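You operate a simulated robot arm through the tools that you are given. There is no shell and no other tool. Be economical: measure what you need, move in short steps, check, and stop when the job is done.

Carry out the task below with a simulated two-armed robot. There is one attempt and no reset: what you move stays moved.

JOB
Open the left drawer of the packing bench, put the stem from the strip of the packing bench behind the switch board in the inside of the left drawer of the packing bench and shut the drawer again. Then take the little bowl and put it on the right half of the wall bench. Then take the lid off the silver tin on the corner of the long table before the iron stand and lay it down there. Then open the left door of the tall cupboard, take the tall brown jar on the corner of the long table before the iron stand and put it away on the upper shelf of the tall cupboard and shut the door again. Then put the brass cap on the top of the ledger table away on the right end of the long table. Do these in the order given. Set down upright: stem, tall brown jar.

The check looks at the end state, three seconds after you hand in, the way a careful person would. Anything else that was tipped, shoved, dropped, spilled or broken makes it a failure. Lids that push on must go on centred and level and be pressed home; caps that screw on are set level and turned clockwise until they are tight.

ROBOT AND FRAMES
Two 7-joint arms with two-finger grippers on one trunk, on a base that drives. Base frame: it is fixed to the floor where the robot stands at the start and does not move with it; the origin is under the middle of the robot, x ahead of it, y to its left, z up; the surface under the hand at the start is at about z = 800. Readings come in mm, rad, newtons and seconds.
The left shoulder is at the start at [70, 139, 1233], the right one opposite. With the tool pointing down near the work surface each hand reaches from about 440 to 740 mm from the robot's upright axis, wherever it stands, measured 20 degrees to its own side. Places, roughly: brass cap (4x3x3 cm) [-2400, 800, 700]; inside of the left drawer of the packing bench [700, 200, 700]; left door of the tall cupboard [-300, 1000, 1000]; left drawer of the packing bench [700, 200, 700]; little bowl (6x6x3 cm) [-400, -1300, 800]; right end of the long table [-500, -1100, 800]; right half of the wall bench [1300, -4800, 800]; silver tin (7x7x6 cm) [-800, -900, 800]; stem (3x3x5 cm) [1600, -300, 800]; tall brown jar (8x8x12 cm) [-800, -800, 800]; upper shelf of the tall cupboard [0, 1100, 1000]. Payload 3.43 kg a hand.
Tool frame (each hand has its own): the origin (TCP) lies between the finger pads and is the grasp point; the fingertips stand 30 mm ahead of it; z points along the fingers, y is the line along which they close. Largest opening 104 mm; the body of the gripper starts 57 mm behind the TCP.
Orientation is that of the tool frame in the base frame, as a unit quaternion [x, y, z, w]. With the fingers straight down and closing along the base's y, the tool's x points along the base's -x, its y along +y and its z along -z.

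CONTROLS
- The arms move only by the tool servo_tool. It takes "left_motion", "right_motion" or both (then of equal length, played together; a hand with none holds still); each is a list of rows, each a list of 3 entries, a list of its own where there are three numbers: the shift along the tool's x, y, z in m, then the turn, a rotation vector about the tool's x, y, z in rad, then the finger opening in m, from 0 to 0.104. In form: [[[x, y, z], [rx, ry, rz], claw], ...]. A call has 1 to 8 rows; each row is the pose to reach, as a shift and turn from the pose commanded when the call began, along the tool's axes at that moment. A row lasts 0.2 s, in which the tool goes at most 50 mm and 0.15 rad; a call with a longer step from one row to the next is refused whole, and so is a gripper value outside its range. A pose out of reach is approached as far as the arm can. The call stops where the force on the tool passes 40 N (or 10 N more than at its start, if that is more) or the arm is blocked; 0.2 s more then pass. The fingers move at their own pace (about 45 mm/s each) and stop on an object; they squeeze with about 32 N. The grip force told is the motor's: it shows also when the fingers shut on nothing. Time passes only in rows, and 0.2 s behind the last, so rows that repeat a pose let the fingers close. The reply holds the time, the measured pose of the TCP, the force on the tool along the base axes, the opening and the grip force, in the units named above and with some noise, with the torque about the TCP (base axes, N m) and any sound that the robot's microphone picked up, and new pictures: "pictures" is both (left out), scene, wrist or none (wrist: the cameras of the hands that moved).
- Cameras (640 x 400 px; columns grow to the right, rows downward): "scene" is now at [126.1, 12.5, 1436.5]; the picture's right is [0.15, -0.99, 0.00], its down [-0.77, -0.12, -0.63] and it looks along [0.62, 0.10, -0.78] (base axes); focal length 214 px, centre (320, 200). "left" rides on the left gripper at [67, -18, -90] in its tool frame; the picture's right is [0.25, 0.97, 0.00], its down [-0.73, 0.19, -0.66] and it looks along [-0.64, 0.17, 0.75] (tool axes); focal length 218 px, centre (320, 200). "right" rides on the right gripper at [67, 18, -90] in its tool frame; the picture's right is [-0.25, 0.97, 0.00], its down [-0.73, -0.19, -0.66] and it looks along [-0.64, -0.17, 0.75] (tool axes); focal length 218 px, centre (320, 200). There is no depth. A picture from a camera that has moved, and an enlarged one, comes with that camera's place and axes in the base frame and with its lens.
- slide_trunk(by): slides the trunk up (or, below 0, down) by that many mm; the arms and the scene camera ride with it, the base frame stays. It gives what a move gives, with no picture.
- steer(legs): drives the robot by 1 to 6 legs, each [ahead, left, turn to the left] in mm, mm and rad, along the robot's own axes; the way and the turn of a leg run together, so that a leg with both is an arc; at most 1500 mm and 3.142 rad a leg. The arms and the cameras ride along, it lands a little off, and it stops where it bumps. It gives what a move gives, and a new picture of the scene camera.
- turn_head(pan, tilt): turns the head with the scene camera to pan (to the left, within 1.501 rad either way) and tilt (down, from -0.506 to 1.204), counted from straight ahead of the robot. It gives what a move gives, and a new picture of the scene camera.
- zoom(camera, box): a new picture of the part [left, top, right, bottom] of that camera's present view, enlarged. No time passes.
- hand_in(): hands the job in; it is judged then, once.

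Work in short steps. Places have to be worked out from the pictures, the camera data and where the tool is seen: move nearer, look again, correct. Check each grasp and each placing, and mend what went wrong. You have 196 turns and 260 pictures in all, those below and enlarged ones among them. Open the grippers and draw the arms clear of the work before you hand the job in, unless the task says otherwise.

The tools are called after ">>>" as a command line: name --argument value ..., lists and objects as JSON in quotes. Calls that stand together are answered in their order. servo_tool: Moves the arms, as the interface text tells. Its arguments: {"type":"object","properties":{"left_motion":{"type":"array","items":{"type":"array"}},"right_motion":{"type":"array","items":{"type":"array"}},"pictures":{"type":"string","enum":["both","scene","wrist","none"]}},"required":[]} The other tools are called the same way: slide_trunk (by) slides the trunk up or down; steer (legs) drives the base; turn_head (pan, tilt) turns the head that bears the scene camera; zoom (camera, box) takes an enlarged picture of a part of a camera's view; hand_in () hands the job in.

At the start:

```text
t: 0.0
left_eef_pos: [265.2, 357.8, 1316.9]
left_tool_rot: [0.0, 1.0, -0.001, 0.001]
left_wrist_force: [0.1, -0.5, -0.1]
left_wrist_torque: [-0.05, 0.01, -0.03]
left_width: 103.8
left_grip_force: 0.0
right_eef_pos: [443.7, 40.8, 1295.8]
right_tool_rot: [0.0, 1.0, 0.0, 0.0]
right_wrist_force: [0.7, 0.1, -0.2]
right_wrist_torque: [0.02, -0.01, 0.03]
right_width: 104.0
right_grip_force: 0.1
trunk travel left (down, up): [-727.0, 213.0]
robot x, y, heading: [-0.5, 1.4, -0.002]
head pan, tilt: [0.154, 0.894]
```

scene: 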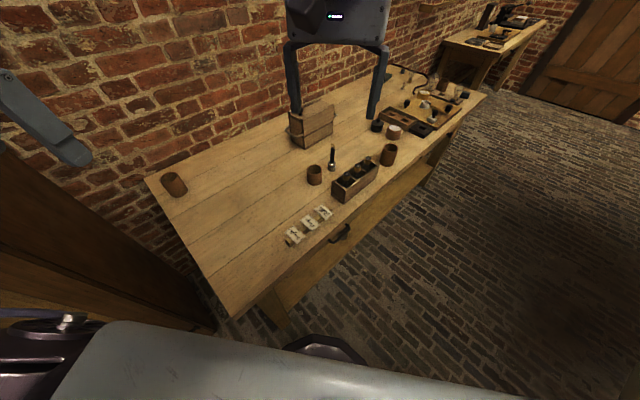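
right: 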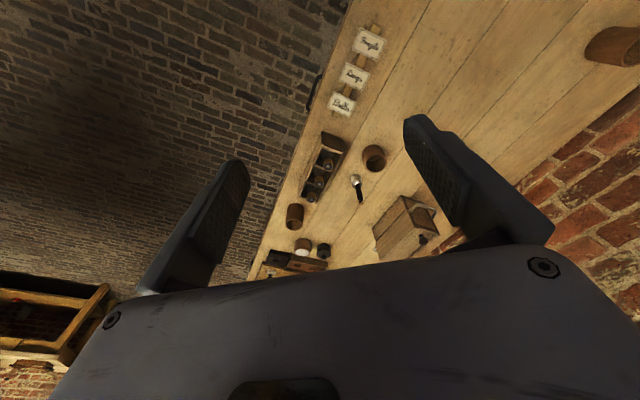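
left: 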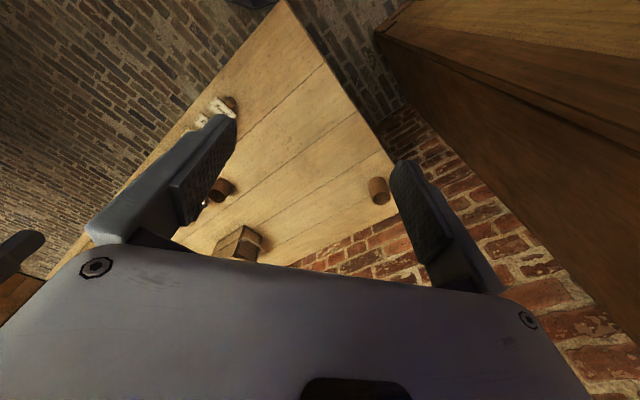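

First I look more closely at the packing bench, to find the stem, the strip and the drawer.

>>> zoom --camera "scene" --box '[340, 40, 500, 140]'

>>> zoom --camera "scene" --box '[260, 90, 440, 260]'

>>> turn_head --pan -1.45 --tilt 0.5

>>> turn_head --pan 1.45 --tilt 0.3

```text
4.00 times, centred on (420, 90) of scene
camera zoom: at [126.1, 12.5, 1436.5], right [0.15, -0.99, 0.0], down [-0.77, -0.12, -0.63], along [0.62, 0.1, -0.78], focal length 858 px, centre (-80, 640)
```

zoom: 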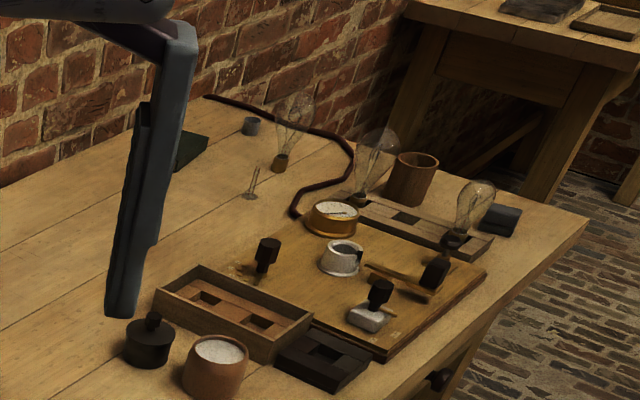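

```text
2.35 times, centred on (350, 175) of scene
camera zoom: at [126.1, 12.5, 1436.5], right [0.15, -0.99, 0.0], down [-0.77, -0.12, -0.63], along [0.62, 0.1, -0.78], focal length 505 px, centre (249, 259)
```

zoom: 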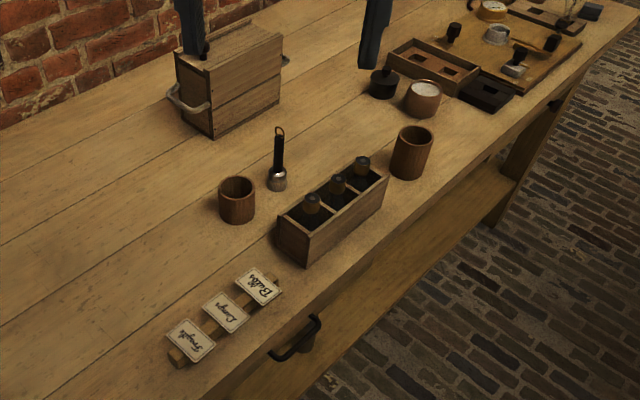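

```text
t: 1.7
left_eef_pos: [265.5, 357.5, 1315.7]
left_tool_rot: [0.0, 1.0, -0.001, 0.001]
left_wrist_force: [-0.4, -1.0, 0.6]
left_wrist_torque: [0.01, 0.01, 0.03]
left_width: 103.6
left_grip_force: 0.1
right_eef_pos: [442.2, 39.6, 1295.6]
right_tool_rot: [0.0, 1.0, 0.0, 0.0]
right_wrist_force: [0.9, -0.3, -0.1]
right_wrist_torque: [0.02, 0.01, 0.03]
right_width: 103.8
right_grip_force: 0.0
trunk travel left (down, up): [-727.0, 213.0]
robot x, y, heading: [1.6, -0.4, 0.0]
head pan, tilt: [-1.45, 0.499]
camera scene: at [62.1, -89.5, 1469.9], right [-0.99, -0.12, 0.0], down [-0.06, 0.48, -0.88], along [0.11, -0.87, -0.48], focal length 214 px, centre (320, 200)
```

scene: 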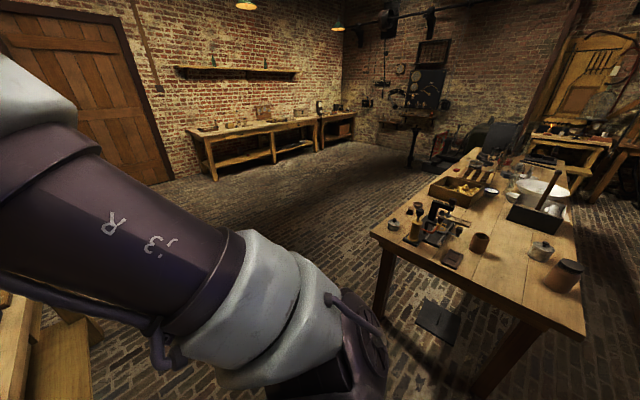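

```text
t: 4.2
left_eef_pos: [264.2, 357.7, 1316.4]
left_tool_rot: [0.001, 1.0, 0.0, 0.001]
left_wrist_force: [-0.2, 0.2, 0.7]
left_wrist_torque: [0.02, -0.01, 0.05]
left_width: 103.9
left_grip_force: 0.1
right_eef_pos: [443.2, 40.2, 1296.9]
right_tool_rot: [0.0, 1.0, 0.0, 0.0]
right_wrist_force: [0.1, 0.8, -1.1]
right_wrist_torque: [0.03, 0.02, -0.01]
right_width: 103.8
right_grip_force: 0.0
trunk travel left (down, up): [-727.0, 213.0]
robot x, y, heading: [-2.6, -2.5, 0.003]
head pan, tilt: [1.45, 0.3]
camera scene: at [62.4, 93.5, 1488.3], right [0.99, -0.12, 0.0], down [-0.04, -0.29, -0.96], along [0.12, 0.95, -0.3], focal length 214 px, centre (320, 200)
```

scene: 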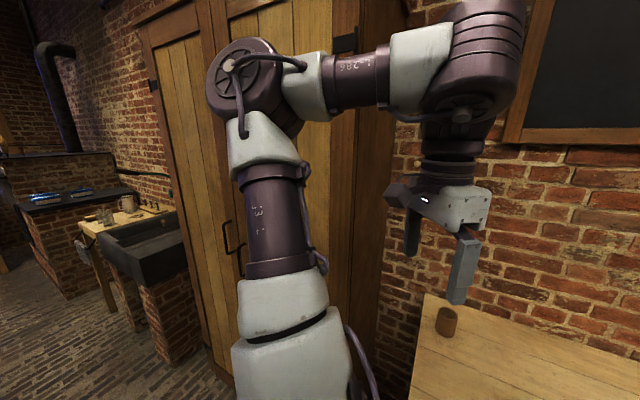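

The packing bench runs diagonally: its front edge goes from about [203,254] to [1631,-803] and the left drawer handle is at about [558,4]. I drive back into the aisle, turn to face the bench in front of the left drawer, and look again.

>>> steer --legs '[[326, -646, 0], [0, 0, 0.934]]'

>>> turn_head --pan 0.1 --tilt 0.75

```text
t: 10.6
left_eef_pos: [175.2, -231.6, 1315.7]
left_tool_rot: [-0.467, 0.884, -0.001, 0.001]
left_wrist_force: [-0.5, -1.0, -0.5]
left_wrist_torque: [0.0, -0.01, -0.01]
left_width: 103.7
left_grip_force: 0.0
right_eef_pos: [538.1, -261.6, 1296.0]
right_tool_rot: [-0.467, 0.884, 0.0, -0.001]
right_wrist_force: [0.5, 0.5, -0.4]
right_wrist_torque: [-0.01, 0.0, -0.01]
right_width: 104.1
right_grip_force: 0.1
trunk travel left (down, up): [-727.0, 213.0]
robot x, y, heading: [323.2, -652.4, 0.976]
head pan, tilt: [1.45, 0.3]
camera scene: at [280.3, -547.9, 1488.3], right [0.66, 0.75, 0.0], down [0.22, -0.19, -0.96], along [-0.72, 0.63, -0.3], focal length 214 px, centre (320, 200)
```

scene: 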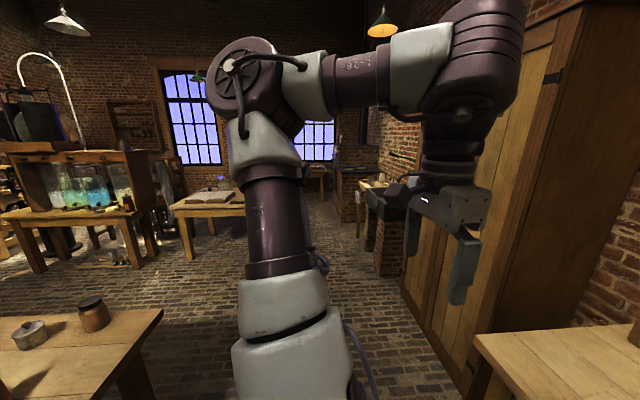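

```text
t: 12.1
left_eef_pos: [175.2, -231.6, 1316.2]
left_tool_rot: [-0.467, 0.884, 0.0, 0.001]
left_wrist_force: [0.7, 0.7, -0.3]
left_wrist_torque: [-0.03, 0.04, 0.01]
left_width: 104.0
left_grip_force: 0.1
right_eef_pos: [536.0, -262.9, 1296.5]
right_tool_rot: [-0.467, 0.884, 0.001, 0.0]
right_wrist_force: [0.4, 0.5, -0.3]
right_wrist_torque: [0.01, -0.02, 0.01]
right_width: 103.9
right_grip_force: 0.1
trunk travel left (down, up): [-727.0, 213.0]
robot x, y, heading: [320.2, -651.2, 0.972]
head pan, tilt: [0.099, 0.75]
camera scene: at [389.8, -536.7, 1447.9], right [0.88, -0.48, 0.0], down [-0.33, -0.6, -0.73], along [0.35, 0.64, -0.68], focal length 214 px, centre (320, 200)
```

scene: 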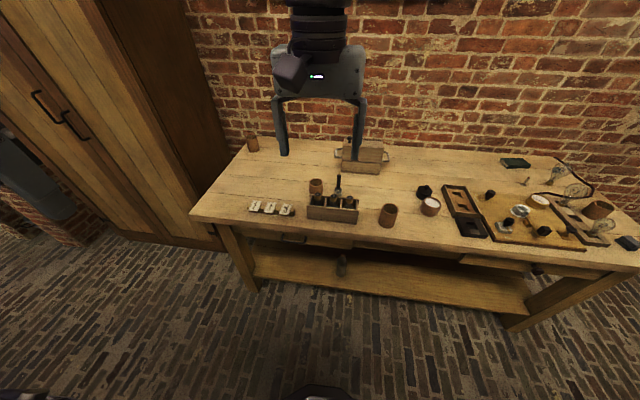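

The bench is now ahead. I zoom in on the left drawer front, the handle and the stem.

>>> zoom --camera "scene" --box '[220, 180, 380, 280]'

>>> zoom --camera "scene" --box '[480, 150, 640, 250]'

```text
4.00 times, centred on (300, 230) of scene
camera zoom: at [389.8, -536.7, 1447.9], right [0.88, -0.48, 0.0], down [-0.33, -0.6, -0.73], along [0.35, 0.64, -0.68], focal length 858 px, centre (400, 80)
```

zoom: 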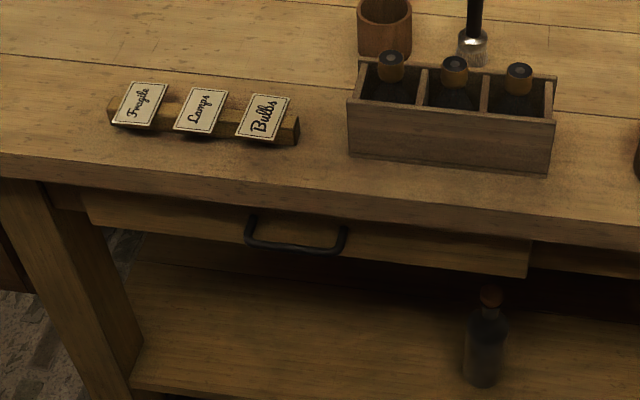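

```text
4.00 times, centred on (560, 200) of scene
camera zoom: at [389.8, -536.7, 1447.9], right [0.88, -0.48, 0.0], down [-0.33, -0.6, -0.73], along [0.35, 0.64, -0.68], focal length 858 px, centre (-640, 200)
```

zoom: 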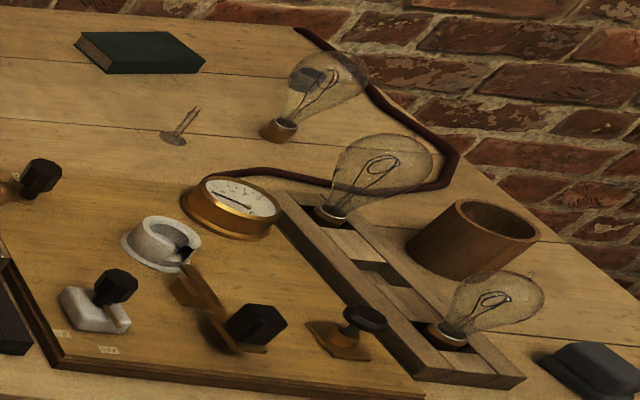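

I'll lower the trunk, then roll the left hand so that it points at the bench with its fingers closing vertically for the handle.

>>> slide_trunk --by -270

>>> servo_tool --left_motion '[[[0, 0, 0], [0.0866, -0.0866, -0.0866], 0.1], [[0, 0, 0.02], [0.173, -0.173, -0.173], 0.1], [[0, 0, 0.04], [0.259, -0.259, -0.259], 0.1], [[0, 0, 0.06], [0.345, -0.345, -0.345], 0.1], [[0, 0, 0.08], [0.43, -0.43, -0.43], 0.1], [[0, 0, 0.1], [0.516, -0.516, -0.516], 0.1], [[0, 0, 0.12], [0.602, -0.602, -0.602], 0.1], [[0, 0, 0.14], [0.688, -0.688, -0.688], 0.1]]' --pictures "none"

```text
t: 14.8
left_eef_pos: [175.4, -230.9, 1045.1]
left_tool_rot: [-0.467, 0.884, 0.0, 0.001]
left_wrist_force: [0.3, -0.2, 0.0]
left_wrist_torque: [-0.01, -0.02, 0.02]
left_width: 104.0
left_grip_force: 0.1
right_eef_pos: [537.6, -262.9, 1026.7]
right_tool_rot: [-0.467, 0.884, 0.001, 0.0]
right_wrist_force: [0.8, 1.0, 0.0]
right_wrist_torque: [-0.02, 0.0, 0.0]
right_width: 103.9
right_grip_force: 0.1
trunk travel left (down, up): [-457.0, 483.0]
robot x, y, heading: [323.1, -651.3, 0.974]
head pan, tilt: [0.099, 0.75]
```

```text
t: 16.6
left_eef_pos: [145.2, -203.7, 915.4]
left_tool_rot: [0.673, -0.579, 0.135, -0.441]
left_wrist_force: [-0.9, 0.1, 0.1]
left_wrist_torque: [0.0, 0.02, -0.03]
left_width: 100.0
left_grip_force: 0.2
left hand out of reach, approached as far as the arm can: row 6, 7, 8
right_eef_pos: [536.3, -262.3, 1027.8]
right_tool_rot: [-0.467, 0.884, 0.0, 0.001]
right_wrist_force: [-0.3, -0.3, 0.4]
right_wrist_torque: [-0.01, -0.02, 0.0]
right_width: 104.1
right_grip_force: 0.0
trunk travel left (down, up): [-457.0, 483.0]
robot x, y, heading: [317.8, -652.9, 0.969]
head pan, tilt: [0.099, 0.75]
```

The left hand ran short of reach close to the body. I move the right hand aside to the right and bring the left hand forward before finishing the turn.

>>> servo_tool --left_motion '[[[0.0, 0, 0], [0, 0, 0], 0.1], [[0.0, 0, 0], [0, 0, 0], 0.1], [[0.004, -0.023, 0.04], [0, 0, 0], 0.1], [[0.007, -0.046, 0.08], [0, 0, 0], 0.1], [[0.011, -0.069, 0.12], [0, 0, 0], 0.1], [[0.014, -0.092, 0.16], [0, 0, 0], 0.1], [[0.018, -0.115, 0.2], [0, 0, 0], 0.1], [[0.021, -0.138, 0.24], [0, 0, 0], 0.1]]' --right_motion '[[[0, -0.045, 0], [0, 0, 0], 0.1], [[0, -0.09, 0], [0, 0, 0], 0.1], [[0, -0.135, 0], [0, 0, 0], 0.1], [[0, -0.18, 0], [0, 0, 0], 0.1], [[0, -0.22, 0], [0, 0, 0], 0.1], [[0, -0.26, 0], [0, 0, 0], 0.1], [[0, -0.3, 0], [0, 0, 0], 0.1], [[0, -0.3, 0], [0, 0, 0], 0.1]]' --pictures "scene"

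```text
t: 18.4
left_eef_pos: [372.3, -121.8, 836.1]
left_tool_rot: [0.666, -0.58, 0.136, -0.449]
left_wrist_force: [0.7, -0.2, -1.0]
left_wrist_torque: [-0.01, -0.05, 0.0]
left_width: 100.1
left_grip_force: 0.1
left hand out of reach, approached as far as the arm can: row 3, 4, 5, 6, 7, 8
right_eef_pos: [785.3, -430.9, 1024.4]
right_tool_rot: [-0.467, 0.884, 0.0, -0.001]
right_wrist_force: [0.3, 1.0, -0.4]
right_wrist_torque: [-0.03, 0.05, -0.01]
right_width: 99.9
right_grip_force: 0.1
trunk travel left (down, up): [-457.0, 483.0]
robot x, y, heading: [322.6, -650.6, 0.975]
head pan, tilt: [0.099, 0.75]
camera scene: at [391.1, -535.5, 1177.7], right [0.88, -0.48, 0.0], down [-0.33, -0.6, -0.73], along [0.35, 0.64, -0.68], focal length 214 px, centre (320, 200)
```

scene: 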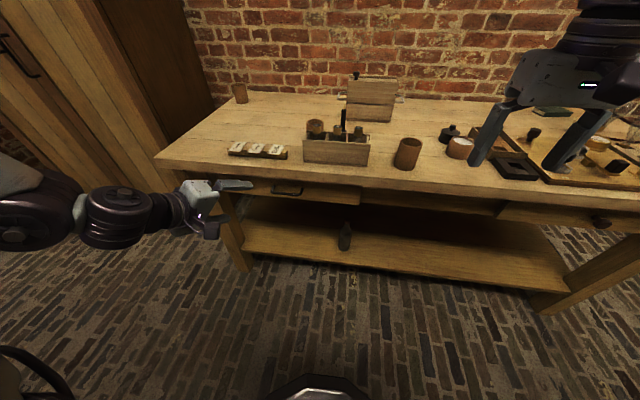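

This wrist turn runs into a joint limit, so I undo it and will roll the hand the other way round.

>>> servo_tool --left_motion '[[[0, 0, -0.03], [-0.0866, 0.0866, 0.0866], 0.1], [[0, 0, -0.06], [-0.173, 0.173, 0.173], 0.1], [[0, 0, -0.09], [-0.259, 0.259, 0.259], 0.1], [[0, 0, -0.12], [-0.345, 0.345, 0.345], 0.1], [[0, 0, -0.14], [-0.43, 0.43, 0.43], 0.1], [[0, 0, -0.16], [-0.516, 0.516, 0.516], 0.1], [[0, 0, -0.18], [-0.602, 0.602, 0.602], 0.1], [[0, 0, -0.2], [-0.688, 0.688, 0.688], 0.1]]' --pictures "none"

>>> servo_tool --left_motion '[[[0, 0, 0], [-0.0866, -0.0866, 0.0866], 0.1], [[0, 0, 0], [-0.173, -0.173, 0.173], 0.1], [[0, 0, 0], [-0.259, -0.259, 0.259], 0.1], [[0, 0, 0], [-0.345, -0.345, 0.345], 0.1], [[0, 0, 0], [-0.43, -0.43, 0.43], 0.1], [[0, 0, 0], [-0.516, -0.516, 0.516], 0.1], [[0, 0, 0], [-0.602, -0.602, 0.602], 0.1], [[0, 0, 0], [-0.688, -0.688, 0.688], 0.1]]' --pictures "none"

```text
t: 20.2
left_eef_pos: [233.0, -208.4, 952.9]
left_tool_rot: [-0.466, 0.885, 0.0, 0.0]
left_wrist_force: [0.2, 0.5, 0.2]
left_wrist_torque: [0.0, -0.01, -0.01]
left_width: 100.3
left_grip_force: 0.0
left hand out of reach, approached as far as the arm can: row 1, 2, 3, 4, 5
right_eef_pos: [784.6, -432.3, 1025.3]
right_tool_rot: [-0.467, 0.884, -0.001, 0.0]
right_wrist_force: [-0.9, -0.2, -0.3]
right_wrist_torque: [-0.01, 0.0, 0.01]
right_width: 100.0
right_grip_force: 0.1
trunk travel left (down, up): [-457.0, 483.0]
robot x, y, heading: [322.6, -649.2, 0.973]
head pan, tilt: [0.099, 0.75]
```

```text
t: 22.0
left_eef_pos: [230.1, -127.1, 1040.6]
left_tool_rot: [-0.099, 0.883, 0.438, 0.137]
left_wrist_force: [-0.7, 0.9, -0.1]
left_wrist_torque: [0.0, 0.0, 0.02]
left_width: 100.1
left_grip_force: 0.1
left hand out of reach, approached as far as the arm can: row 3, 4, 5, 6, 7, 8
right_eef_pos: [783.5, -432.1, 1026.0]
right_tool_rot: [-0.468, 0.884, 0.0, 0.0]
right_wrist_force: [0.6, -0.4, -0.2]
right_wrist_torque: [-0.01, 0.01, -0.03]
right_width: 100.1
right_grip_force: 0.0
trunk travel left (down, up): [-457.0, 483.0]
robot x, y, heading: [325.8, -651.0, 0.975]
head pan, tilt: [0.099, 0.75]
```

The tool has to be farther from the body when level, so I move it toward the drawer while finishing the turn.

>>> servo_tool --left_motion '[[[-0.022, -0.026, 0.031], [-0.08, -0.08, 0.08], 0.1], [[-0.044, -0.052, 0.062], [-0.16, -0.16, 0.16], 0.1], [[-0.066, -0.078, 0.094], [-0.24, -0.24, 0.24], 0.1], [[-0.087, -0.104, 0.125], [-0.32, -0.32, 0.32], 0.1], [[-0.109, -0.13, 0.156], [-0.4, -0.4, 0.4], 0.1], [[-0.131, -0.156, 0.188], [-0.48, -0.48, 0.48], 0.1], [[-0.153, -0.182, 0.219], [-0.52, -0.52, 0.52], 0.1], [[-0.153, -0.182, 0.219], [-0.52, -0.52, 0.52], 0.1]]' --pictures "both"

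```text
t: 23.8
left_eef_pos: [455.0, -57.7, 846.9]
left_tool_rot: [0.207, 0.676, 0.676, 0.208]
left_wrist_force: [-0.3, 0.4, 1.2]
left_wrist_torque: [-0.03, 0.0, 0.02]
left_width: 99.8
left_grip_force: 0.1
left hand out of reach, approached as far as the arm can: row 1, 2, 3, 4, 5, 7, 8
right_eef_pos: [783.9, -431.6, 1025.1]
right_tool_rot: [-0.467, 0.884, 0.0, -0.001]
right_wrist_force: [0.0, 0.3, -0.2]
right_wrist_torque: [-0.02, 0.02, 0.02]
right_width: 100.0
right_grip_force: 0.0
trunk travel left (down, up): [-457.0, 483.0]
robot x, y, heading: [319.1, -653.3, 0.975]
head pan, tilt: [0.099, 0.75]
camera scene: at [389.9, -536.9, 1177.9], right [0.88, -0.48, 0.0], down [-0.33, -0.6, -0.73], along [0.35, 0.64, -0.68], focal length 214 px, centre (320, 200)
camera left: at [350.2, -93.5, 828.7], right [-0.21, 0.14, 0.97], down [0.23, -0.95, 0.19], along [0.95, 0.27, 0.17], focal length 218 px, centre (320, 200)
```

scene: 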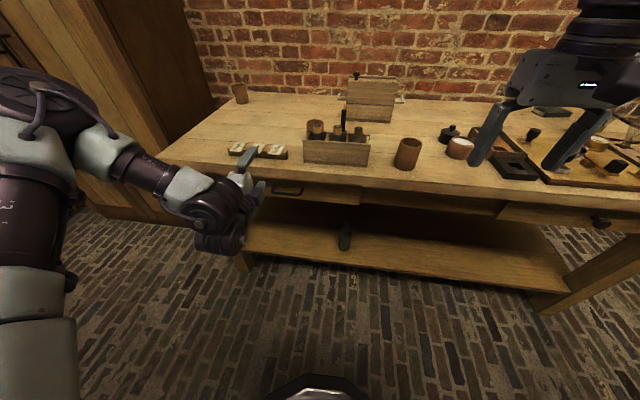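
left: 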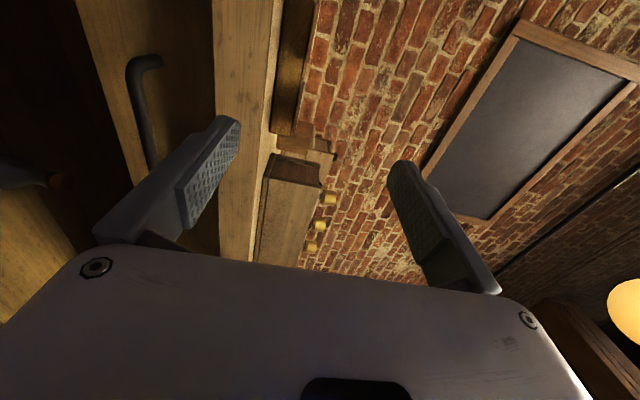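

The level pose works, but the hand is too high, so I lower it with the trunk and look at the handle from there. At about z 720 the fingers stay in front of the bench.

>>> slide_trunk --by -130

>>> zoom --camera "left" --box '[60, 0, 380, 200]'

>>> zoom --camera "scene" --box '[180, 130, 380, 255]'

```text
t: 25.4
left_eef_pos: [456.2, -58.6, 717.6]
left_tool_rot: [0.207, 0.676, 0.676, 0.208]
left_wrist_force: [0.0, 0.1, -0.3]
left_wrist_torque: [-0.01, -0.02, -0.01]
left_width: 100.2
left_grip_force: 0.0
right_eef_pos: [784.0, -431.9, 894.4]
right_tool_rot: [-0.467, 0.884, 0.0, -0.001]
right_wrist_force: [0.0, 0.1, 0.1]
right_wrist_torque: [0.01, 0.0, 0.01]
right_width: 100.0
right_grip_force: 0.1
trunk travel left (down, up): [-327.0, 613.0]
robot x, y, heading: [321.6, -652.4, 0.972]
head pan, tilt: [0.099, 0.75]
```

```text
2.00 times, centred on (220, 100) of left
camera zoom: at [350.2, -93.6, 698.9], right [-0.21, 0.14, 0.97], down [0.23, -0.95, 0.19], along [0.95, 0.27, 0.17], focal length 436 px, centre (520, 400)
```

zoom: 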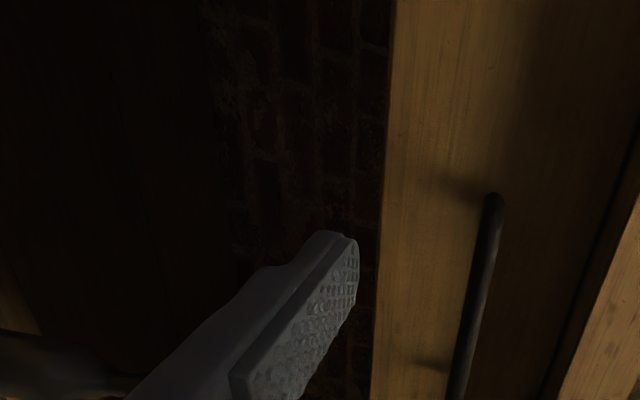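

```text
3.20 times, centred on (280, 192) of scene
camera zoom: at [389.9, -536.9, 1048.0], right [0.88, -0.48, 0.0], down [-0.33, -0.6, -0.73], along [0.35, 0.64, -0.68], focal length 686 px, centre (448, 224)
```

zoom: 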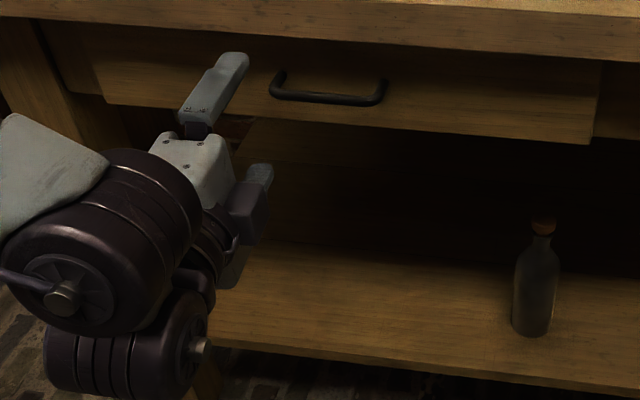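

The handle bar comes out at about [551, -11, 703], level, with a small standoff, and the tabletop underside at about z 745. I narrow the fingers to 50 mm and move the hand in front of the bar.

>>> servo_tool --left_motion '[[[-0.025, -0.007, 0.0], [0, -0.025, 0], 0.05], [[-0.051, -0.0146, 0.0], [0, -0.05, 0], 0.05], [[-0.051, -0.0146, 0.015], [0, -0.05, 0], 0.05], [[-0.051, -0.0146, 0.03], [0, -0.05, 0], 0.05], [[-0.051, -0.0146, 0.04], [0, -0.05, 0], 0.05], [[-0.051, -0.0146, 0.04], [0, -0.05, 0], 0.05]]' --pictures "both"

```text
t: 26.8
left_eef_pos: [488.7, -80.5, 737.3]
left_tool_rot: [0.224, 0.671, 0.67, 0.225]
left_wrist_force: [0.5, 0.6, -0.5]
left_wrist_torque: [-0.02, -0.02, 0.02]
left_width: 49.7
left_grip_force: 0.1
left hand out of reach, approached as far as the arm can: row 1, 2, 3, 4, 5, 6
right_eef_pos: [785.1, -431.8, 896.8]
right_tool_rot: [-0.467, 0.884, 0.0, 0.0]
right_wrist_force: [0.4, 0.3, 0.5]
right_wrist_torque: [-0.01, 0.03, -0.02]
right_width: 99.9
right_grip_force: 0.1
trunk travel left (down, up): [-327.0, 613.0]
robot x, y, heading: [319.3, -652.9, 0.97]
head pan, tilt: [0.099, 0.75]
camera scene: at [390.0, -536.8, 1047.9], right [0.88, -0.48, 0.0], down [-0.33, -0.6, -0.73], along [0.35, 0.64, -0.68], focal length 214 px, centre (320, 200)
camera left: at [381.5, -110.3, 718.8], right [-0.2, 0.15, 0.97], down [0.19, -0.96, 0.19], along [0.96, 0.22, 0.17], focal length 218 px, centre (320, 200)
```

scene: 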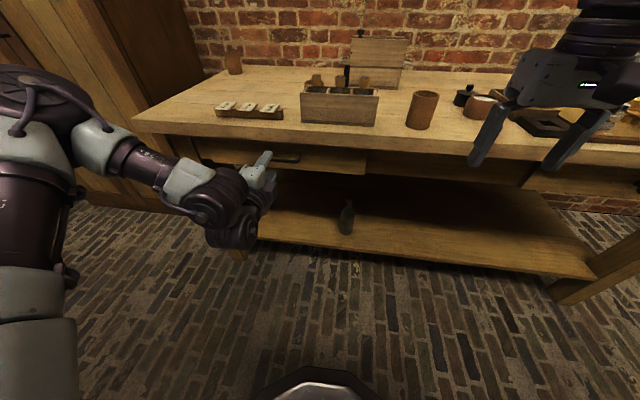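
left: 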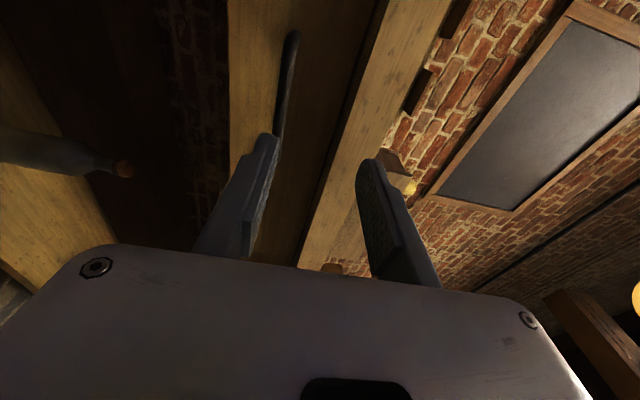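

The arm is too folded here for a level reach. The long table ends at about s=500 along the bench, so I move the robot right, and slightly back, where it can also back up freely.

>>> steer --legs '[[-70, -170, -0.045]]'

```text
t: 28.4
left_eef_pos: [614.9, -243.6, 737.6]
left_tool_rot: [0.24, 0.665, 0.665, 0.239]
left_wrist_force: [-0.4, -0.1, -0.6]
left_wrist_torque: [0.01, 0.01, 0.04]
left_width: 50.0
left_grip_force: 0.1
right_eef_pos: [894.9, -610.1, 894.5]
right_tool_rot: [-0.446, 0.895, 0.001, -0.001]
right_wrist_force: [0.4, 0.0, -0.1]
right_wrist_torque: [0.0, -0.01, 0.0]
right_width: 100.0
right_grip_force: 0.1
trunk travel left (down, up): [-327.0, 613.0]
robot x, y, heading: [419.5, -806.3, 0.931]
head pan, tilt: [0.099, 0.75]
camera scene: at [495.0, -695.6, 1048.0], right [0.85, -0.52, 0.0], down [-0.35, -0.58, -0.73], along [0.38, 0.63, -0.68], focal length 214 px, centre (320, 200)
```

scene: 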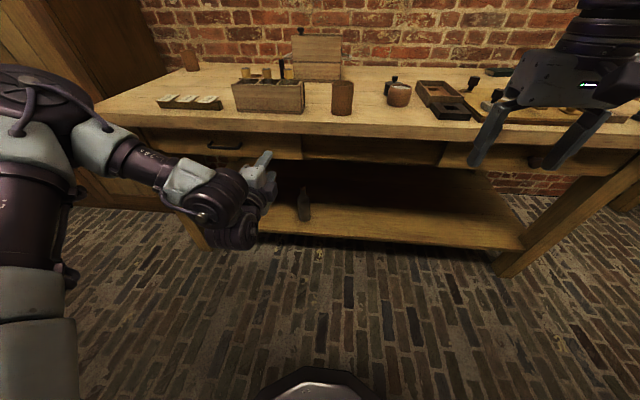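

Next I bring the left hand to about 45 mm in front of the handle bar.

>>> servo_tool --left_motion '[[[0.04, -0.007, 0.018], [0, 0.01, 0], 0.05], [[0.08, -0.014, 0.036], [0, 0.02, 0], 0.05], [[0.12, -0.021, 0.054], [0, 0.03, 0], 0.05], [[0.16, -0.028, 0.072], [0, 0.04, 0], 0.05], [[0.195, -0.035, 0.094], [0, 0.046, 0], 0.05], [[0.195, -0.035, 0.094], [0, 0.046, 0], 0.05]]' --pictures "wrist"

```text
t: 29.8
left_eef_pos: [512.7, -173.6, 704.4]
left_tool_rot: [0.222, 0.671, 0.671, 0.224]
left_wrist_force: [0.5, -0.8, -0.4]
left_wrist_torque: [0.02, 0.01, -0.01]
left_width: 49.8
left_grip_force: 0.0
left hand out of reach, approached as far as the arm can: row 1, 2, 3, 4, 5, 6
right_eef_pos: [893.3, -607.3, 895.7]
right_tool_rot: [-0.447, 0.895, -0.001, 0.0]
right_wrist_force: [-0.5, 0.0, -0.6]
right_wrist_torque: [-0.04, 0.0, 0.0]
right_width: 100.0
right_grip_force: 0.1
trunk travel left (down, up): [-327.0, 613.0]
robot x, y, heading: [421.0, -806.3, 0.922]
head pan, tilt: [0.099, 0.75]
camera left: at [404.9, -203.7, 687.1], right [-0.21, 0.15, 0.97], down [0.19, -0.96, 0.19], along [0.96, 0.22, 0.17], focal length 218 px, centre (320, 200)
```

left: 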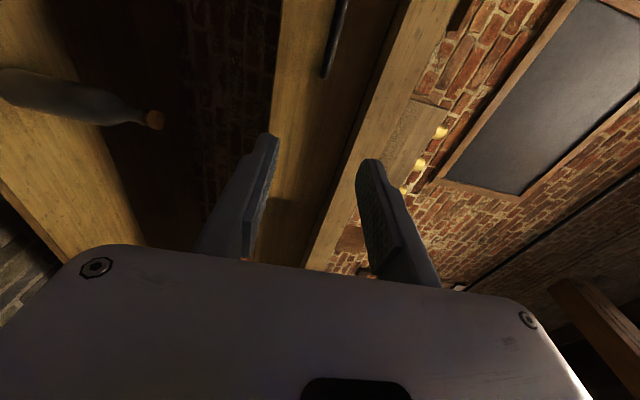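

The commanded pose seems to lag behind, too folded, so I push on forward and see where it frees up.

>>> servo_tool --left_motion '[[[0, 0, 0.03], [0, 0, 0], 0.05], [[0, 0, 0.06], [0, 0, 0], 0.05], [[0, 0, 0.07], [0, 0, 0], 0.05]]' --pictures "none"

```text
t: 30.6
left_eef_pos: [517.6, -174.3, 703.9]
left_tool_rot: [0.222, 0.672, 0.67, 0.224]
left_wrist_force: [0.6, -0.1, 0.7]
left_wrist_torque: [-0.03, -0.06, 0.0]
left_width: 50.2
left_grip_force: 0.1
left hand out of reach, approached as far as the arm can: row 1, 2, 3
right_eef_pos: [894.4, -608.0, 895.9]
right_tool_rot: [-0.447, 0.894, 0.0, 0.0]
right_wrist_force: [0.0, -0.4, 0.2]
right_wrist_torque: [0.02, -0.01, -0.03]
right_width: 100.2
right_grip_force: 0.1
trunk travel left (down, up): [-327.0, 613.0]
robot x, y, heading: [417.5, -808.3, 0.925]
head pan, tilt: [0.099, 0.75]
```

Here the limit is the wrist, not distance. A grasp tilted some 35° downward will also straddle the bar, so I pitch the hand down while backing the command off.

>>> servo_tool --left_motion '[[[0, 0, -0.03], [0.1, 0, 0], 0.05], [[0, 0, -0.06], [0.2, 0, 0], 0.05], [[0, 0, -0.09], [0.3, 0, 0], 0.05], [[0, 0, -0.12], [0.4, 0, 0], 0.05], [[0, 0, -0.12], [0.5, 0, 0], 0.05], [[0, 0, -0.12], [0.6, 0, 0], 0.05], [[0, 0, -0.12], [0.6, 0, 0], 0.05]]' --pictures "scene"

```text
t: 32.1
left_eef_pos: [499.4, -245.3, 631.9]
left_tool_rot: [0.25, 0.824, 0.489, 0.14]
left_wrist_force: [0.2, 0.7, -0.3]
left_wrist_torque: [0.02, 0.0, -0.02]
left_width: 49.9
left_grip_force: 0.1
left hand out of reach, approached as far as the arm can: row 2, 3, 4, 5, 6, 7
right_eef_pos: [893.6, -607.5, 895.6]
right_tool_rot: [-0.447, 0.895, 0.0, 0.0]
right_wrist_force: [1.1, 0.0, 0.4]
right_wrist_torque: [0.01, -0.02, 0.01]
right_width: 100.1
right_grip_force: 0.1
trunk travel left (down, up): [-327.0, 613.0]
robot x, y, heading: [417.9, -810.3, 0.926]
head pan, tilt: [0.099, 0.75]
camera scene: at [494.2, -694.8, 1047.9], right [0.85, -0.52, 0.0], down [-0.35, -0.58, -0.73], along [0.38, 0.63, -0.68], focal length 214 px, centre (320, 200)
```

scene: 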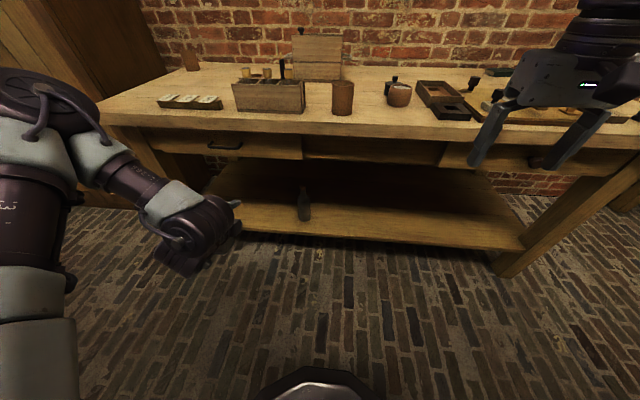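

The hand is low and free now. I raise the command by about 100 mm along world up to see where it comes back within reach.

>>> servo_tool --left_motion '[[[0, 0.035, -0.02], [0, 0, 0], 0.05], [[0, 0.07, -0.04], [0, 0, 0], 0.05], [[0, 0.1, -0.055], [0, 0, 0], 0.05], [[0, 0.1, -0.055], [0, 0, 0], 0.05]]' --pictures "none"

```text
t: 33.1
left_eef_pos: [504.2, -235.4, 751.0]
left_tool_rot: [0.25, 0.824, 0.489, 0.14]
left_wrist_force: [0.1, 0.5, -0.1]
left_wrist_torque: [0.01, 0.0, 0.01]
left_width: 50.1
left_grip_force: 0.0
left hand out of reach, approached as far as the arm can: row 1, 2, 3, 4
right_eef_pos: [894.1, -607.5, 894.7]
right_tool_rot: [-0.447, 0.894, 0.0, -0.001]
right_wrist_force: [0.3, 0.2, 0.2]
right_wrist_torque: [0.02, 0.02, -0.01]
right_width: 100.1
right_grip_force: 0.0
trunk travel left (down, up): [-327.0, 613.0]
robot x, y, heading: [421.2, -804.7, 0.927]
head pan, tilt: [0.099, 0.75]
```

The arm seems caught in a bad posture: elbow out, wrist at its limit. I take the hand back up to the straight-down pose, and will then re-approach from well forward.

>>> servo_tool --left_motion '[[[0, 0.03, -0.02], [0.064, 0.064, -0.108], 0.05], [[0, 0.06, -0.04], [0.128, 0.128, -0.216], 0.05], [[0, 0.09, -0.06], [0.192, 0.192, -0.324], 0.05], [[0, 0.13, -0.072], [0.256, 0.256, -0.432], 0.05], [[0, 0.13, -0.072], [0.32, 0.32, -0.54], 0.05], [[0, 0.13, -0.072], [0.384, 0.384, -0.648], 0.05], [[0, 0.13, -0.072], [0.448, 0.448, -0.756], 0.05], [[0, 0.13, -0.072], [0.512, 0.512, -0.864], 0.05]]' --pictures "none"

>>> servo_tool --left_motion '[[[0, 0, 0], [0.064, 0.064, -0.108], 0.05], [[0, 0, 0], [0.128, 0.128, -0.216], 0.05], [[0, 0, 0], [0.192, 0.192, -0.324], 0.05], [[0, 0, 0], [0.256, 0.256, -0.432], 0.05], [[0, 0, 0], [0.318, 0.318, -0.542], 0.05], [[0, 0, 0], [0.318, 0.318, -0.542], 0.05]]' --pictures "none"

```text
t: 35.0
left_eef_pos: [480.0, -235.3, 881.2]
left_tool_rot: [-0.211, 0.951, 0.216, 0.062]
left_wrist_force: [0.1, -0.6, -0.5]
left_wrist_torque: [0.0, 0.0, 0.0]
left_width: 49.7
left_grip_force: 0.1
left hand out of reach, approached as far as the arm can: row 6, 7, 8
right_eef_pos: [893.9, -607.7, 894.5]
right_tool_rot: [-0.447, 0.895, 0.0, 0.0]
right_wrist_force: [-0.1, -0.6, -1.0]
right_wrist_torque: [0.01, 0.02, 0.03]
right_width: 100.0
right_grip_force: 0.1
trunk travel left (down, up): [-327.0, 613.0]
robot x, y, heading: [421.3, -807.5, 0.928]
head pan, tilt: [0.099, 0.75]
```

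```text
t: 36.4
left_eef_pos: [454.4, -253.0, 846.7]
left_tool_rot: [-0.475, 0.88, 0.006, 0.0]
left_wrist_force: [0.2, 0.5, -0.7]
left_wrist_torque: [-0.04, 0.02, 0.0]
left_width: 49.8
left_grip_force: 0.1
left hand out of reach, approached as far as the arm can: row 1, 2, 3, 4, 5, 6
right_eef_pos: [893.6, -608.4, 895.7]
right_tool_rot: [-0.446, 0.895, 0.0, 0.0]
right_wrist_force: [0.1, 0.4, -0.2]
right_wrist_torque: [0.0, -0.03, 0.0]
right_width: 99.6
right_grip_force: 0.0
trunk travel left (down, up): [-327.0, 613.0]
robot x, y, heading: [420.0, -807.0, 0.922]
head pan, tilt: [0.099, 0.75]
```

Before more moves I look at the arm's posture.

>>> turn_head --pan 0.8 --tilt 0.6

```text
t: 37.4
left_eef_pos: [455.1, -254.2, 846.3]
left_tool_rot: [-0.475, 0.88, 0.007, 0.0]
left_wrist_force: [1.0, -0.6, 0.6]
left_wrist_torque: [-0.02, -0.02, -0.02]
left_width: 49.9
left_grip_force: 0.2
right_eef_pos: [893.2, -608.6, 895.5]
right_tool_rot: [-0.447, 0.895, 0.0, 0.0]
right_wrist_force: [0.4, -0.4, 0.3]
right_wrist_torque: [0.0, 0.02, -0.01]
right_width: 100.0
right_grip_force: 0.0
trunk travel left (down, up): [-327.0, 613.0]
robot x, y, heading: [420.4, -806.4, 0.924]
head pan, tilt: [0.799, 0.6]
camera scene: at [438.0, -678.3, 1060.8], right [0.99, 0.15, 0.0], down [0.09, -0.56, -0.82], along [-0.13, 0.82, -0.57], focal length 214 px, centre (320, 200)
```

scene: 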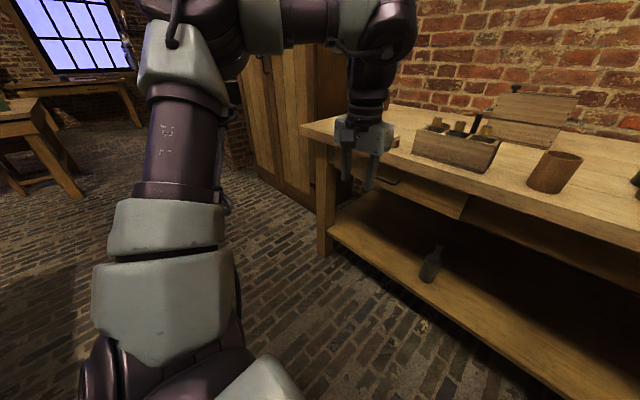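

The elbow is high and the wrist sits above the shoulder, an awkward place. I raise the trunk so the work lies below shoulder height as usual, then test yawing the downward tool by 90°.

>>> slide_trunk --by 200

>>> servo_tool --left_motion '[[[0.03, 0, 0.04], [0, 0, 0.15], 0.05], [[0.06, 0, 0.06], [0, 0, 0.3], 0.05], [[0.06, 0, 0.08], [0, 0, 0.45], 0.05], [[0.06, 0, 0.1], [0, 0, 0.6], 0.05], [[0.06, 0, 0.12], [0, 0, 0.75], 0.05], [[0.06, 0, 0.12], [0, 0, 0.9], 0.05], [[0.06, 0, 0.12], [0, 0, 1.05], 0.05], [[0.06, 0, 0.12], [0, 0, 1.2], 0.05]]' --pictures "none"

```text
t: 39.6
left_eef_pos: [454.9, -253.0, 1046.0]
left_tool_rot: [-0.475, 0.88, 0.006, 0.0]
left_wrist_force: [0.1, -0.4, -0.8]
left_wrist_torque: [0.01, 0.0, -0.03]
left_width: 50.0
left_grip_force: 0.0
right_eef_pos: [894.2, -607.2, 1095.6]
right_tool_rot: [-0.446, 0.895, 0.0, 0.0]
right_wrist_force: [0.5, 0.9, 0.4]
right_wrist_torque: [-0.02, 0.0, 0.03]
right_width: 100.2
right_grip_force: 0.1
trunk travel left (down, up): [-527.0, 413.0]
robot x, y, heading: [422.8, -804.4, 0.927]
head pan, tilt: [0.799, 0.6]
```

```text
t: 41.4
left_eef_pos: [421.7, -300.9, 925.8]
left_tool_rot: [0.107, 0.994, 0.006, -0.003]
left_wrist_force: [0.1, 0.4, -0.7]
left_wrist_torque: [-0.01, 0.0, -0.01]
left_width: 49.8
left_grip_force: 0.1
right_eef_pos: [893.9, -607.3, 1095.5]
right_tool_rot: [-0.446, 0.895, 0.0, 0.0]
right_wrist_force: [0.3, 0.2, -0.6]
right_wrist_torque: [0.0, 0.02, 0.0]
right_width: 99.9
right_grip_force: 0.1
trunk travel left (down, up): [-527.0, 413.0]
robot x, y, heading: [421.5, -804.7, 0.923]
head pan, tilt: [0.799, 0.6]
```

That worked cleanly, and the commanded pose resyncs with the measured one. I finish the yaw and move toward the handle.

>>> servo_tool --left_motion '[[[-0.002, 0.035, 0.019], [0, 0, 0.144], 0.05], [[-0.005, 0.07, 0.038], [0, 0, 0.288], 0.05], [[-0.007, 0.105, 0.057], [0, 0, 0.432], 0.05], [[-0.009, 0.14, 0.076], [0, 0, 0.432], 0.05], [[-0.012, 0.175, 0.095], [0, 0, 0.432], 0.05], [[-0.014, 0.208, 0.116], [0, 0, 0.432], 0.05], [[-0.014, 0.208, 0.116], [0, 0, 0.432], 0.05]]' --pictures "none"

>>> servo_tool --left_motion '[[[0, 0, 0], [-0.13, 0, 0], 0.05], [[0, 0, 0], [-0.26, 0, 0], 0.05], [[0, 0, 0], [-0.39, 0, 0], 0.05], [[0, 0, 0], [-0.52, 0, 0], 0.05], [[0, 0, 0], [-0.65, 0, 0], 0.05], [[0, 0, 0], [-0.79, 0, 0], 0.05], [[0, 0, 0], [-0.79, 0, 0], 0.05]]' --pictures "both"

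```text
t: 43.0
left_eef_pos: [476.6, -102.2, 814.6]
left_tool_rot: [0.315, 0.949, 0.006, -0.005]
left_wrist_force: [0.5, -0.1, 0.0]
left_wrist_torque: [0.01, 0.0, 0.01]
left_width: 50.1
left_grip_force: 0.1
left hand out of reach, approached as far as the arm can: row 6
right_eef_pos: [893.5, -609.3, 1095.1]
right_tool_rot: [-0.447, 0.895, 0.0, 0.001]
right_wrist_force: [-0.2, -0.3, -0.2]
right_wrist_torque: [0.04, -0.01, -0.02]
right_width: 99.8
right_grip_force: 0.1
trunk travel left (down, up): [-527.0, 413.0]
robot x, y, heading: [421.5, -808.3, 0.927]
head pan, tilt: [0.799, 0.6]
```

```text
t: 44.6
left_eef_pos: [477.2, -101.6, 813.9]
left_tool_rot: [0.293, 0.874, 0.37, 0.116]
left_wrist_force: [0.8, 0.1, 0.0]
left_wrist_torque: [0.0, -0.02, 0.02]
left_width: 49.9
left_grip_force: 0.1
right_eef_pos: [893.8, -608.9, 1095.2]
right_tool_rot: [-0.446, 0.895, 0.0, 0.0]
right_wrist_force: [0.6, 0.5, 0.8]
right_wrist_torque: [0.01, 0.02, 0.04]
right_width: 100.2
right_grip_force: 0.1
trunk travel left (down, up): [-527.0, 413.0]
robot x, y, heading: [422.1, -806.4, 0.926]
head pan, tilt: [0.799, 0.6]
camera scene: at [438.6, -678.4, 1260.8], right [0.99, 0.15, 0.0], down [0.09, -0.56, -0.83], along [-0.13, 0.82, -0.56], focal length 214 px, centre (320, 200)
camera left: at [379.4, -120.5, 862.7], right [0.21, 0.69, 0.7], down [0.39, -0.71, 0.59], along [0.9, 0.15, -0.42], focal length 218 px, centre (320, 200)
```

scene: 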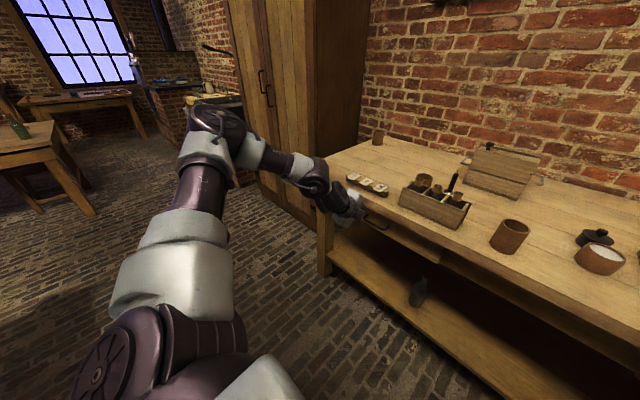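
left: 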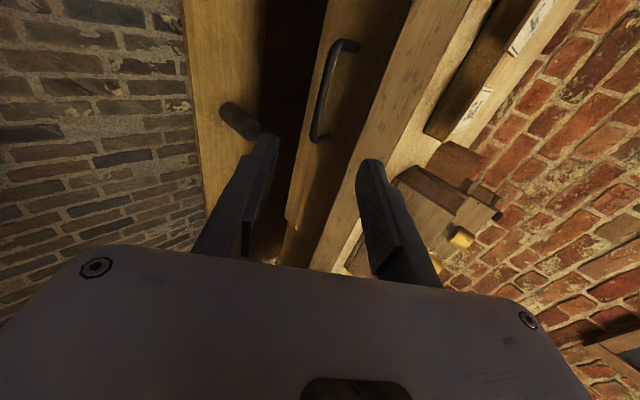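

The bar is squarely between the fingers, straight ahead by about 150 mm. I go 125 mm along the tool axis and check.

>>> servo_tool --left_motion '[[[0, 0.001, 0.035], [0, 0, 0], 0.04], [[0, 0.001, 0.07], [0, 0, 0], 0.04], [[0, 0.002, 0.1], [0, 0, 0], 0.04], [[0, 0.002, 0.125], [0, 0, 0], 0.04], [[0, 0.002, 0.125], [0, 0, 0], 0.04]]' --pictures "both"

```text
t: 45.8
left_eef_pos: [522.0, -37.0, 742.4]
left_tool_rot: [0.293, 0.874, 0.369, 0.117]
left_wrist_force: [-0.6, 0.2, -0.3]
left_wrist_torque: [0.02, 0.02, 0.02]
left_width: 39.8
left_grip_force: 0.0
left hand out of reach, approached as far as the arm can: row 4, 5
right_eef_pos: [892.1, -607.7, 1095.5]
right_tool_rot: [-0.448, 0.894, 0.0, 0.0]
right_wrist_force: [0.1, -0.7, 0.0]
right_wrist_torque: [0.01, -0.01, -0.02]
right_width: 99.8
right_grip_force: 0.0
trunk travel left (down, up): [-527.0, 413.0]
robot x, y, heading: [419.6, -803.1, 0.924]
head pan, tilt: [0.799, 0.6]
camera scene: at [437.6, -678.2, 1260.8], right [0.99, 0.15, 0.0], down [0.09, -0.56, -0.82], along [-0.13, 0.82, -0.57], focal length 214 px, centre (320, 200)
camera left: at [423.7, -57.3, 793.2], right [0.21, 0.69, 0.69], down [0.39, -0.71, 0.59], along [0.9, 0.15, -0.42], focal length 218 px, centre (320, 200)
```

scene: 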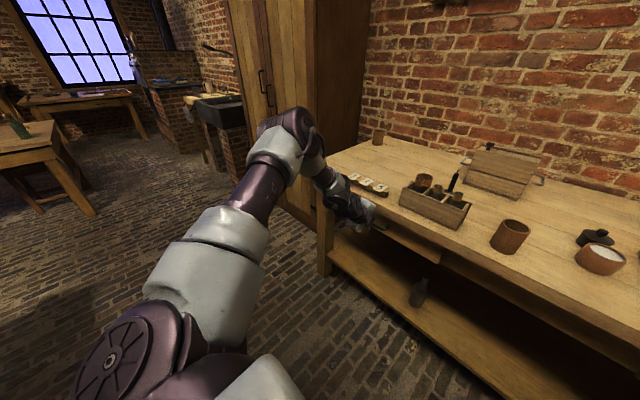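
left: 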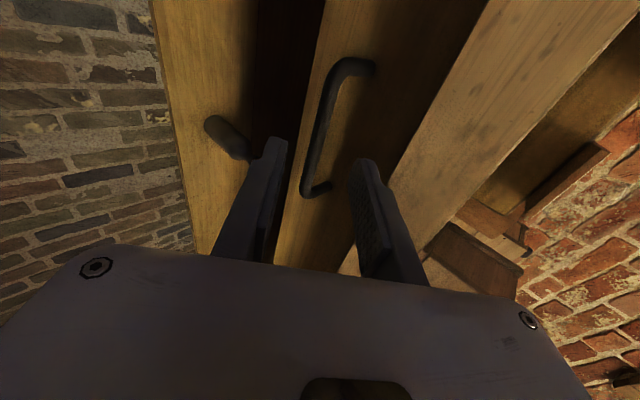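

The arm is at full stretch, with the bar about 40 mm farther on. I back the hand off along its axis, move the base closer and to the left, lower the trunk a little, and approach again.

>>> servo_tool --left_motion '[[[0, 0, -0.04], [0, 0, 0], 0.04], [[0, 0, -0.08], [0, 0, 0], 0.04]]' --pictures "none"

>>> steer --legs '[[60, 80, 0]]'

>>> slide_trunk --by -60

>>> zoom --camera "left" --box '[0, 0, 640, 400]'

```text
t: 46.4
left_eef_pos: [487.9, -85.8, 799.3]
left_tool_rot: [0.294, 0.873, 0.371, 0.117]
left_wrist_force: [0.1, 0.0, -0.1]
left_wrist_torque: [0.0, 0.01, 0.02]
left_width: 40.1
left_grip_force: 0.2
right_eef_pos: [892.5, -609.8, 1095.5]
right_tool_rot: [-0.445, 0.895, 0.0, 0.001]
right_wrist_force: [0.3, 0.4, 0.3]
right_wrist_torque: [0.02, -0.02, 0.01]
right_width: 100.0
right_grip_force: 0.0
trunk travel left (down, up): [-527.0, 413.0]
robot x, y, heading: [416.3, -801.7, 0.927]
head pan, tilt: [0.799, 0.6]
```

```text
t: 47.5
left_eef_pos: [460.5, 14.7, 801.8]
left_tool_rot: [0.293, 0.873, 0.372, 0.117]
left_wrist_force: [0.1, -5.1, 6.3]
left_wrist_torque: [0.14, -0.18, -0.15]
left_width: 39.2
left_grip_force: 0.1
right_eef_pos: [866.3, -509.7, 1095.2]
right_tool_rot: [-0.446, 0.895, 0.0, 0.0]
right_wrist_force: [-0.3, 0.3, 0.3]
right_wrist_torque: [-0.04, 0.02, 0.02]
right_width: 99.8
right_grip_force: 0.1
trunk travel left (down, up): [-527.0, 413.0]
robot x, y, heading: [390.8, -709.6, 0.925]
head pan, tilt: [0.799, 0.6]
camera scene: at [409.9, -580.5, 1261.0], right [0.99, 0.15, 0.0], down [0.09, -0.56, -0.83], along [-0.13, 0.82, -0.56], focal length 214 px, centre (320, 200)
```

scene: 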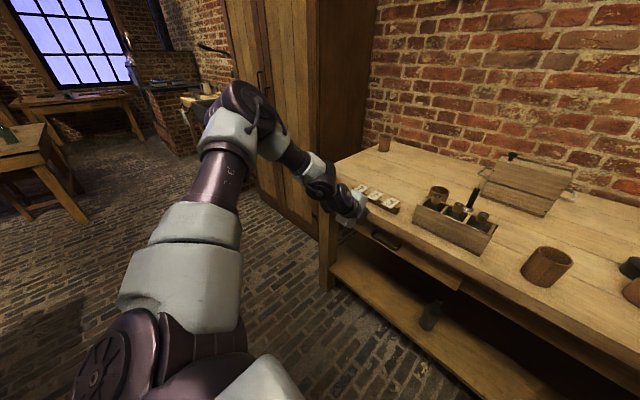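

```text
t: 48.0
left_eef_pos: [462.1, 15.3, 798.9]
left_tool_rot: [0.288, 0.868, 0.386, 0.122]
left_wrist_force: [-11.7, -17.6, 25.2]
left_wrist_torque: [0.57, -0.72, -0.28]
left_width: 35.6
left_grip_force: 0.0
right_eef_pos: [863.5, -512.7, 1084.0]
right_tool_rot: [-0.448, 0.894, 0.001, 0.002]
right_wrist_force: [0.3, -1.2, 0.1]
right_wrist_torque: [-0.06, 0.01, 0.0]
right_width: 99.9
right_grip_force: 0.0
trunk travel left (down, up): [-514.0, 426.0]
robot x, y, heading: [394.9, -708.4, 0.933]
head pan, tilt: [0.799, 0.6]
stopped: the force on the tool passed its limit at 50 N (the readings are from after the stop); the commanded pose is now the measured one
```

```text
1.00 times, centred on (320, 200) of left (not enlarged: the box is as wide or as high as the picture)
camera zoom: at [362.1, -6.2, 846.5], right [0.19, 0.67, 0.72], down [0.38, -0.72, 0.58], along [0.91, 0.16, -0.39], focal length 218 px, centre (320, 200)
```

zoom: 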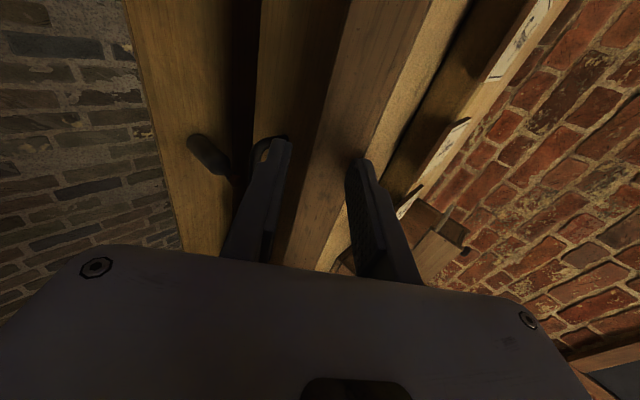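

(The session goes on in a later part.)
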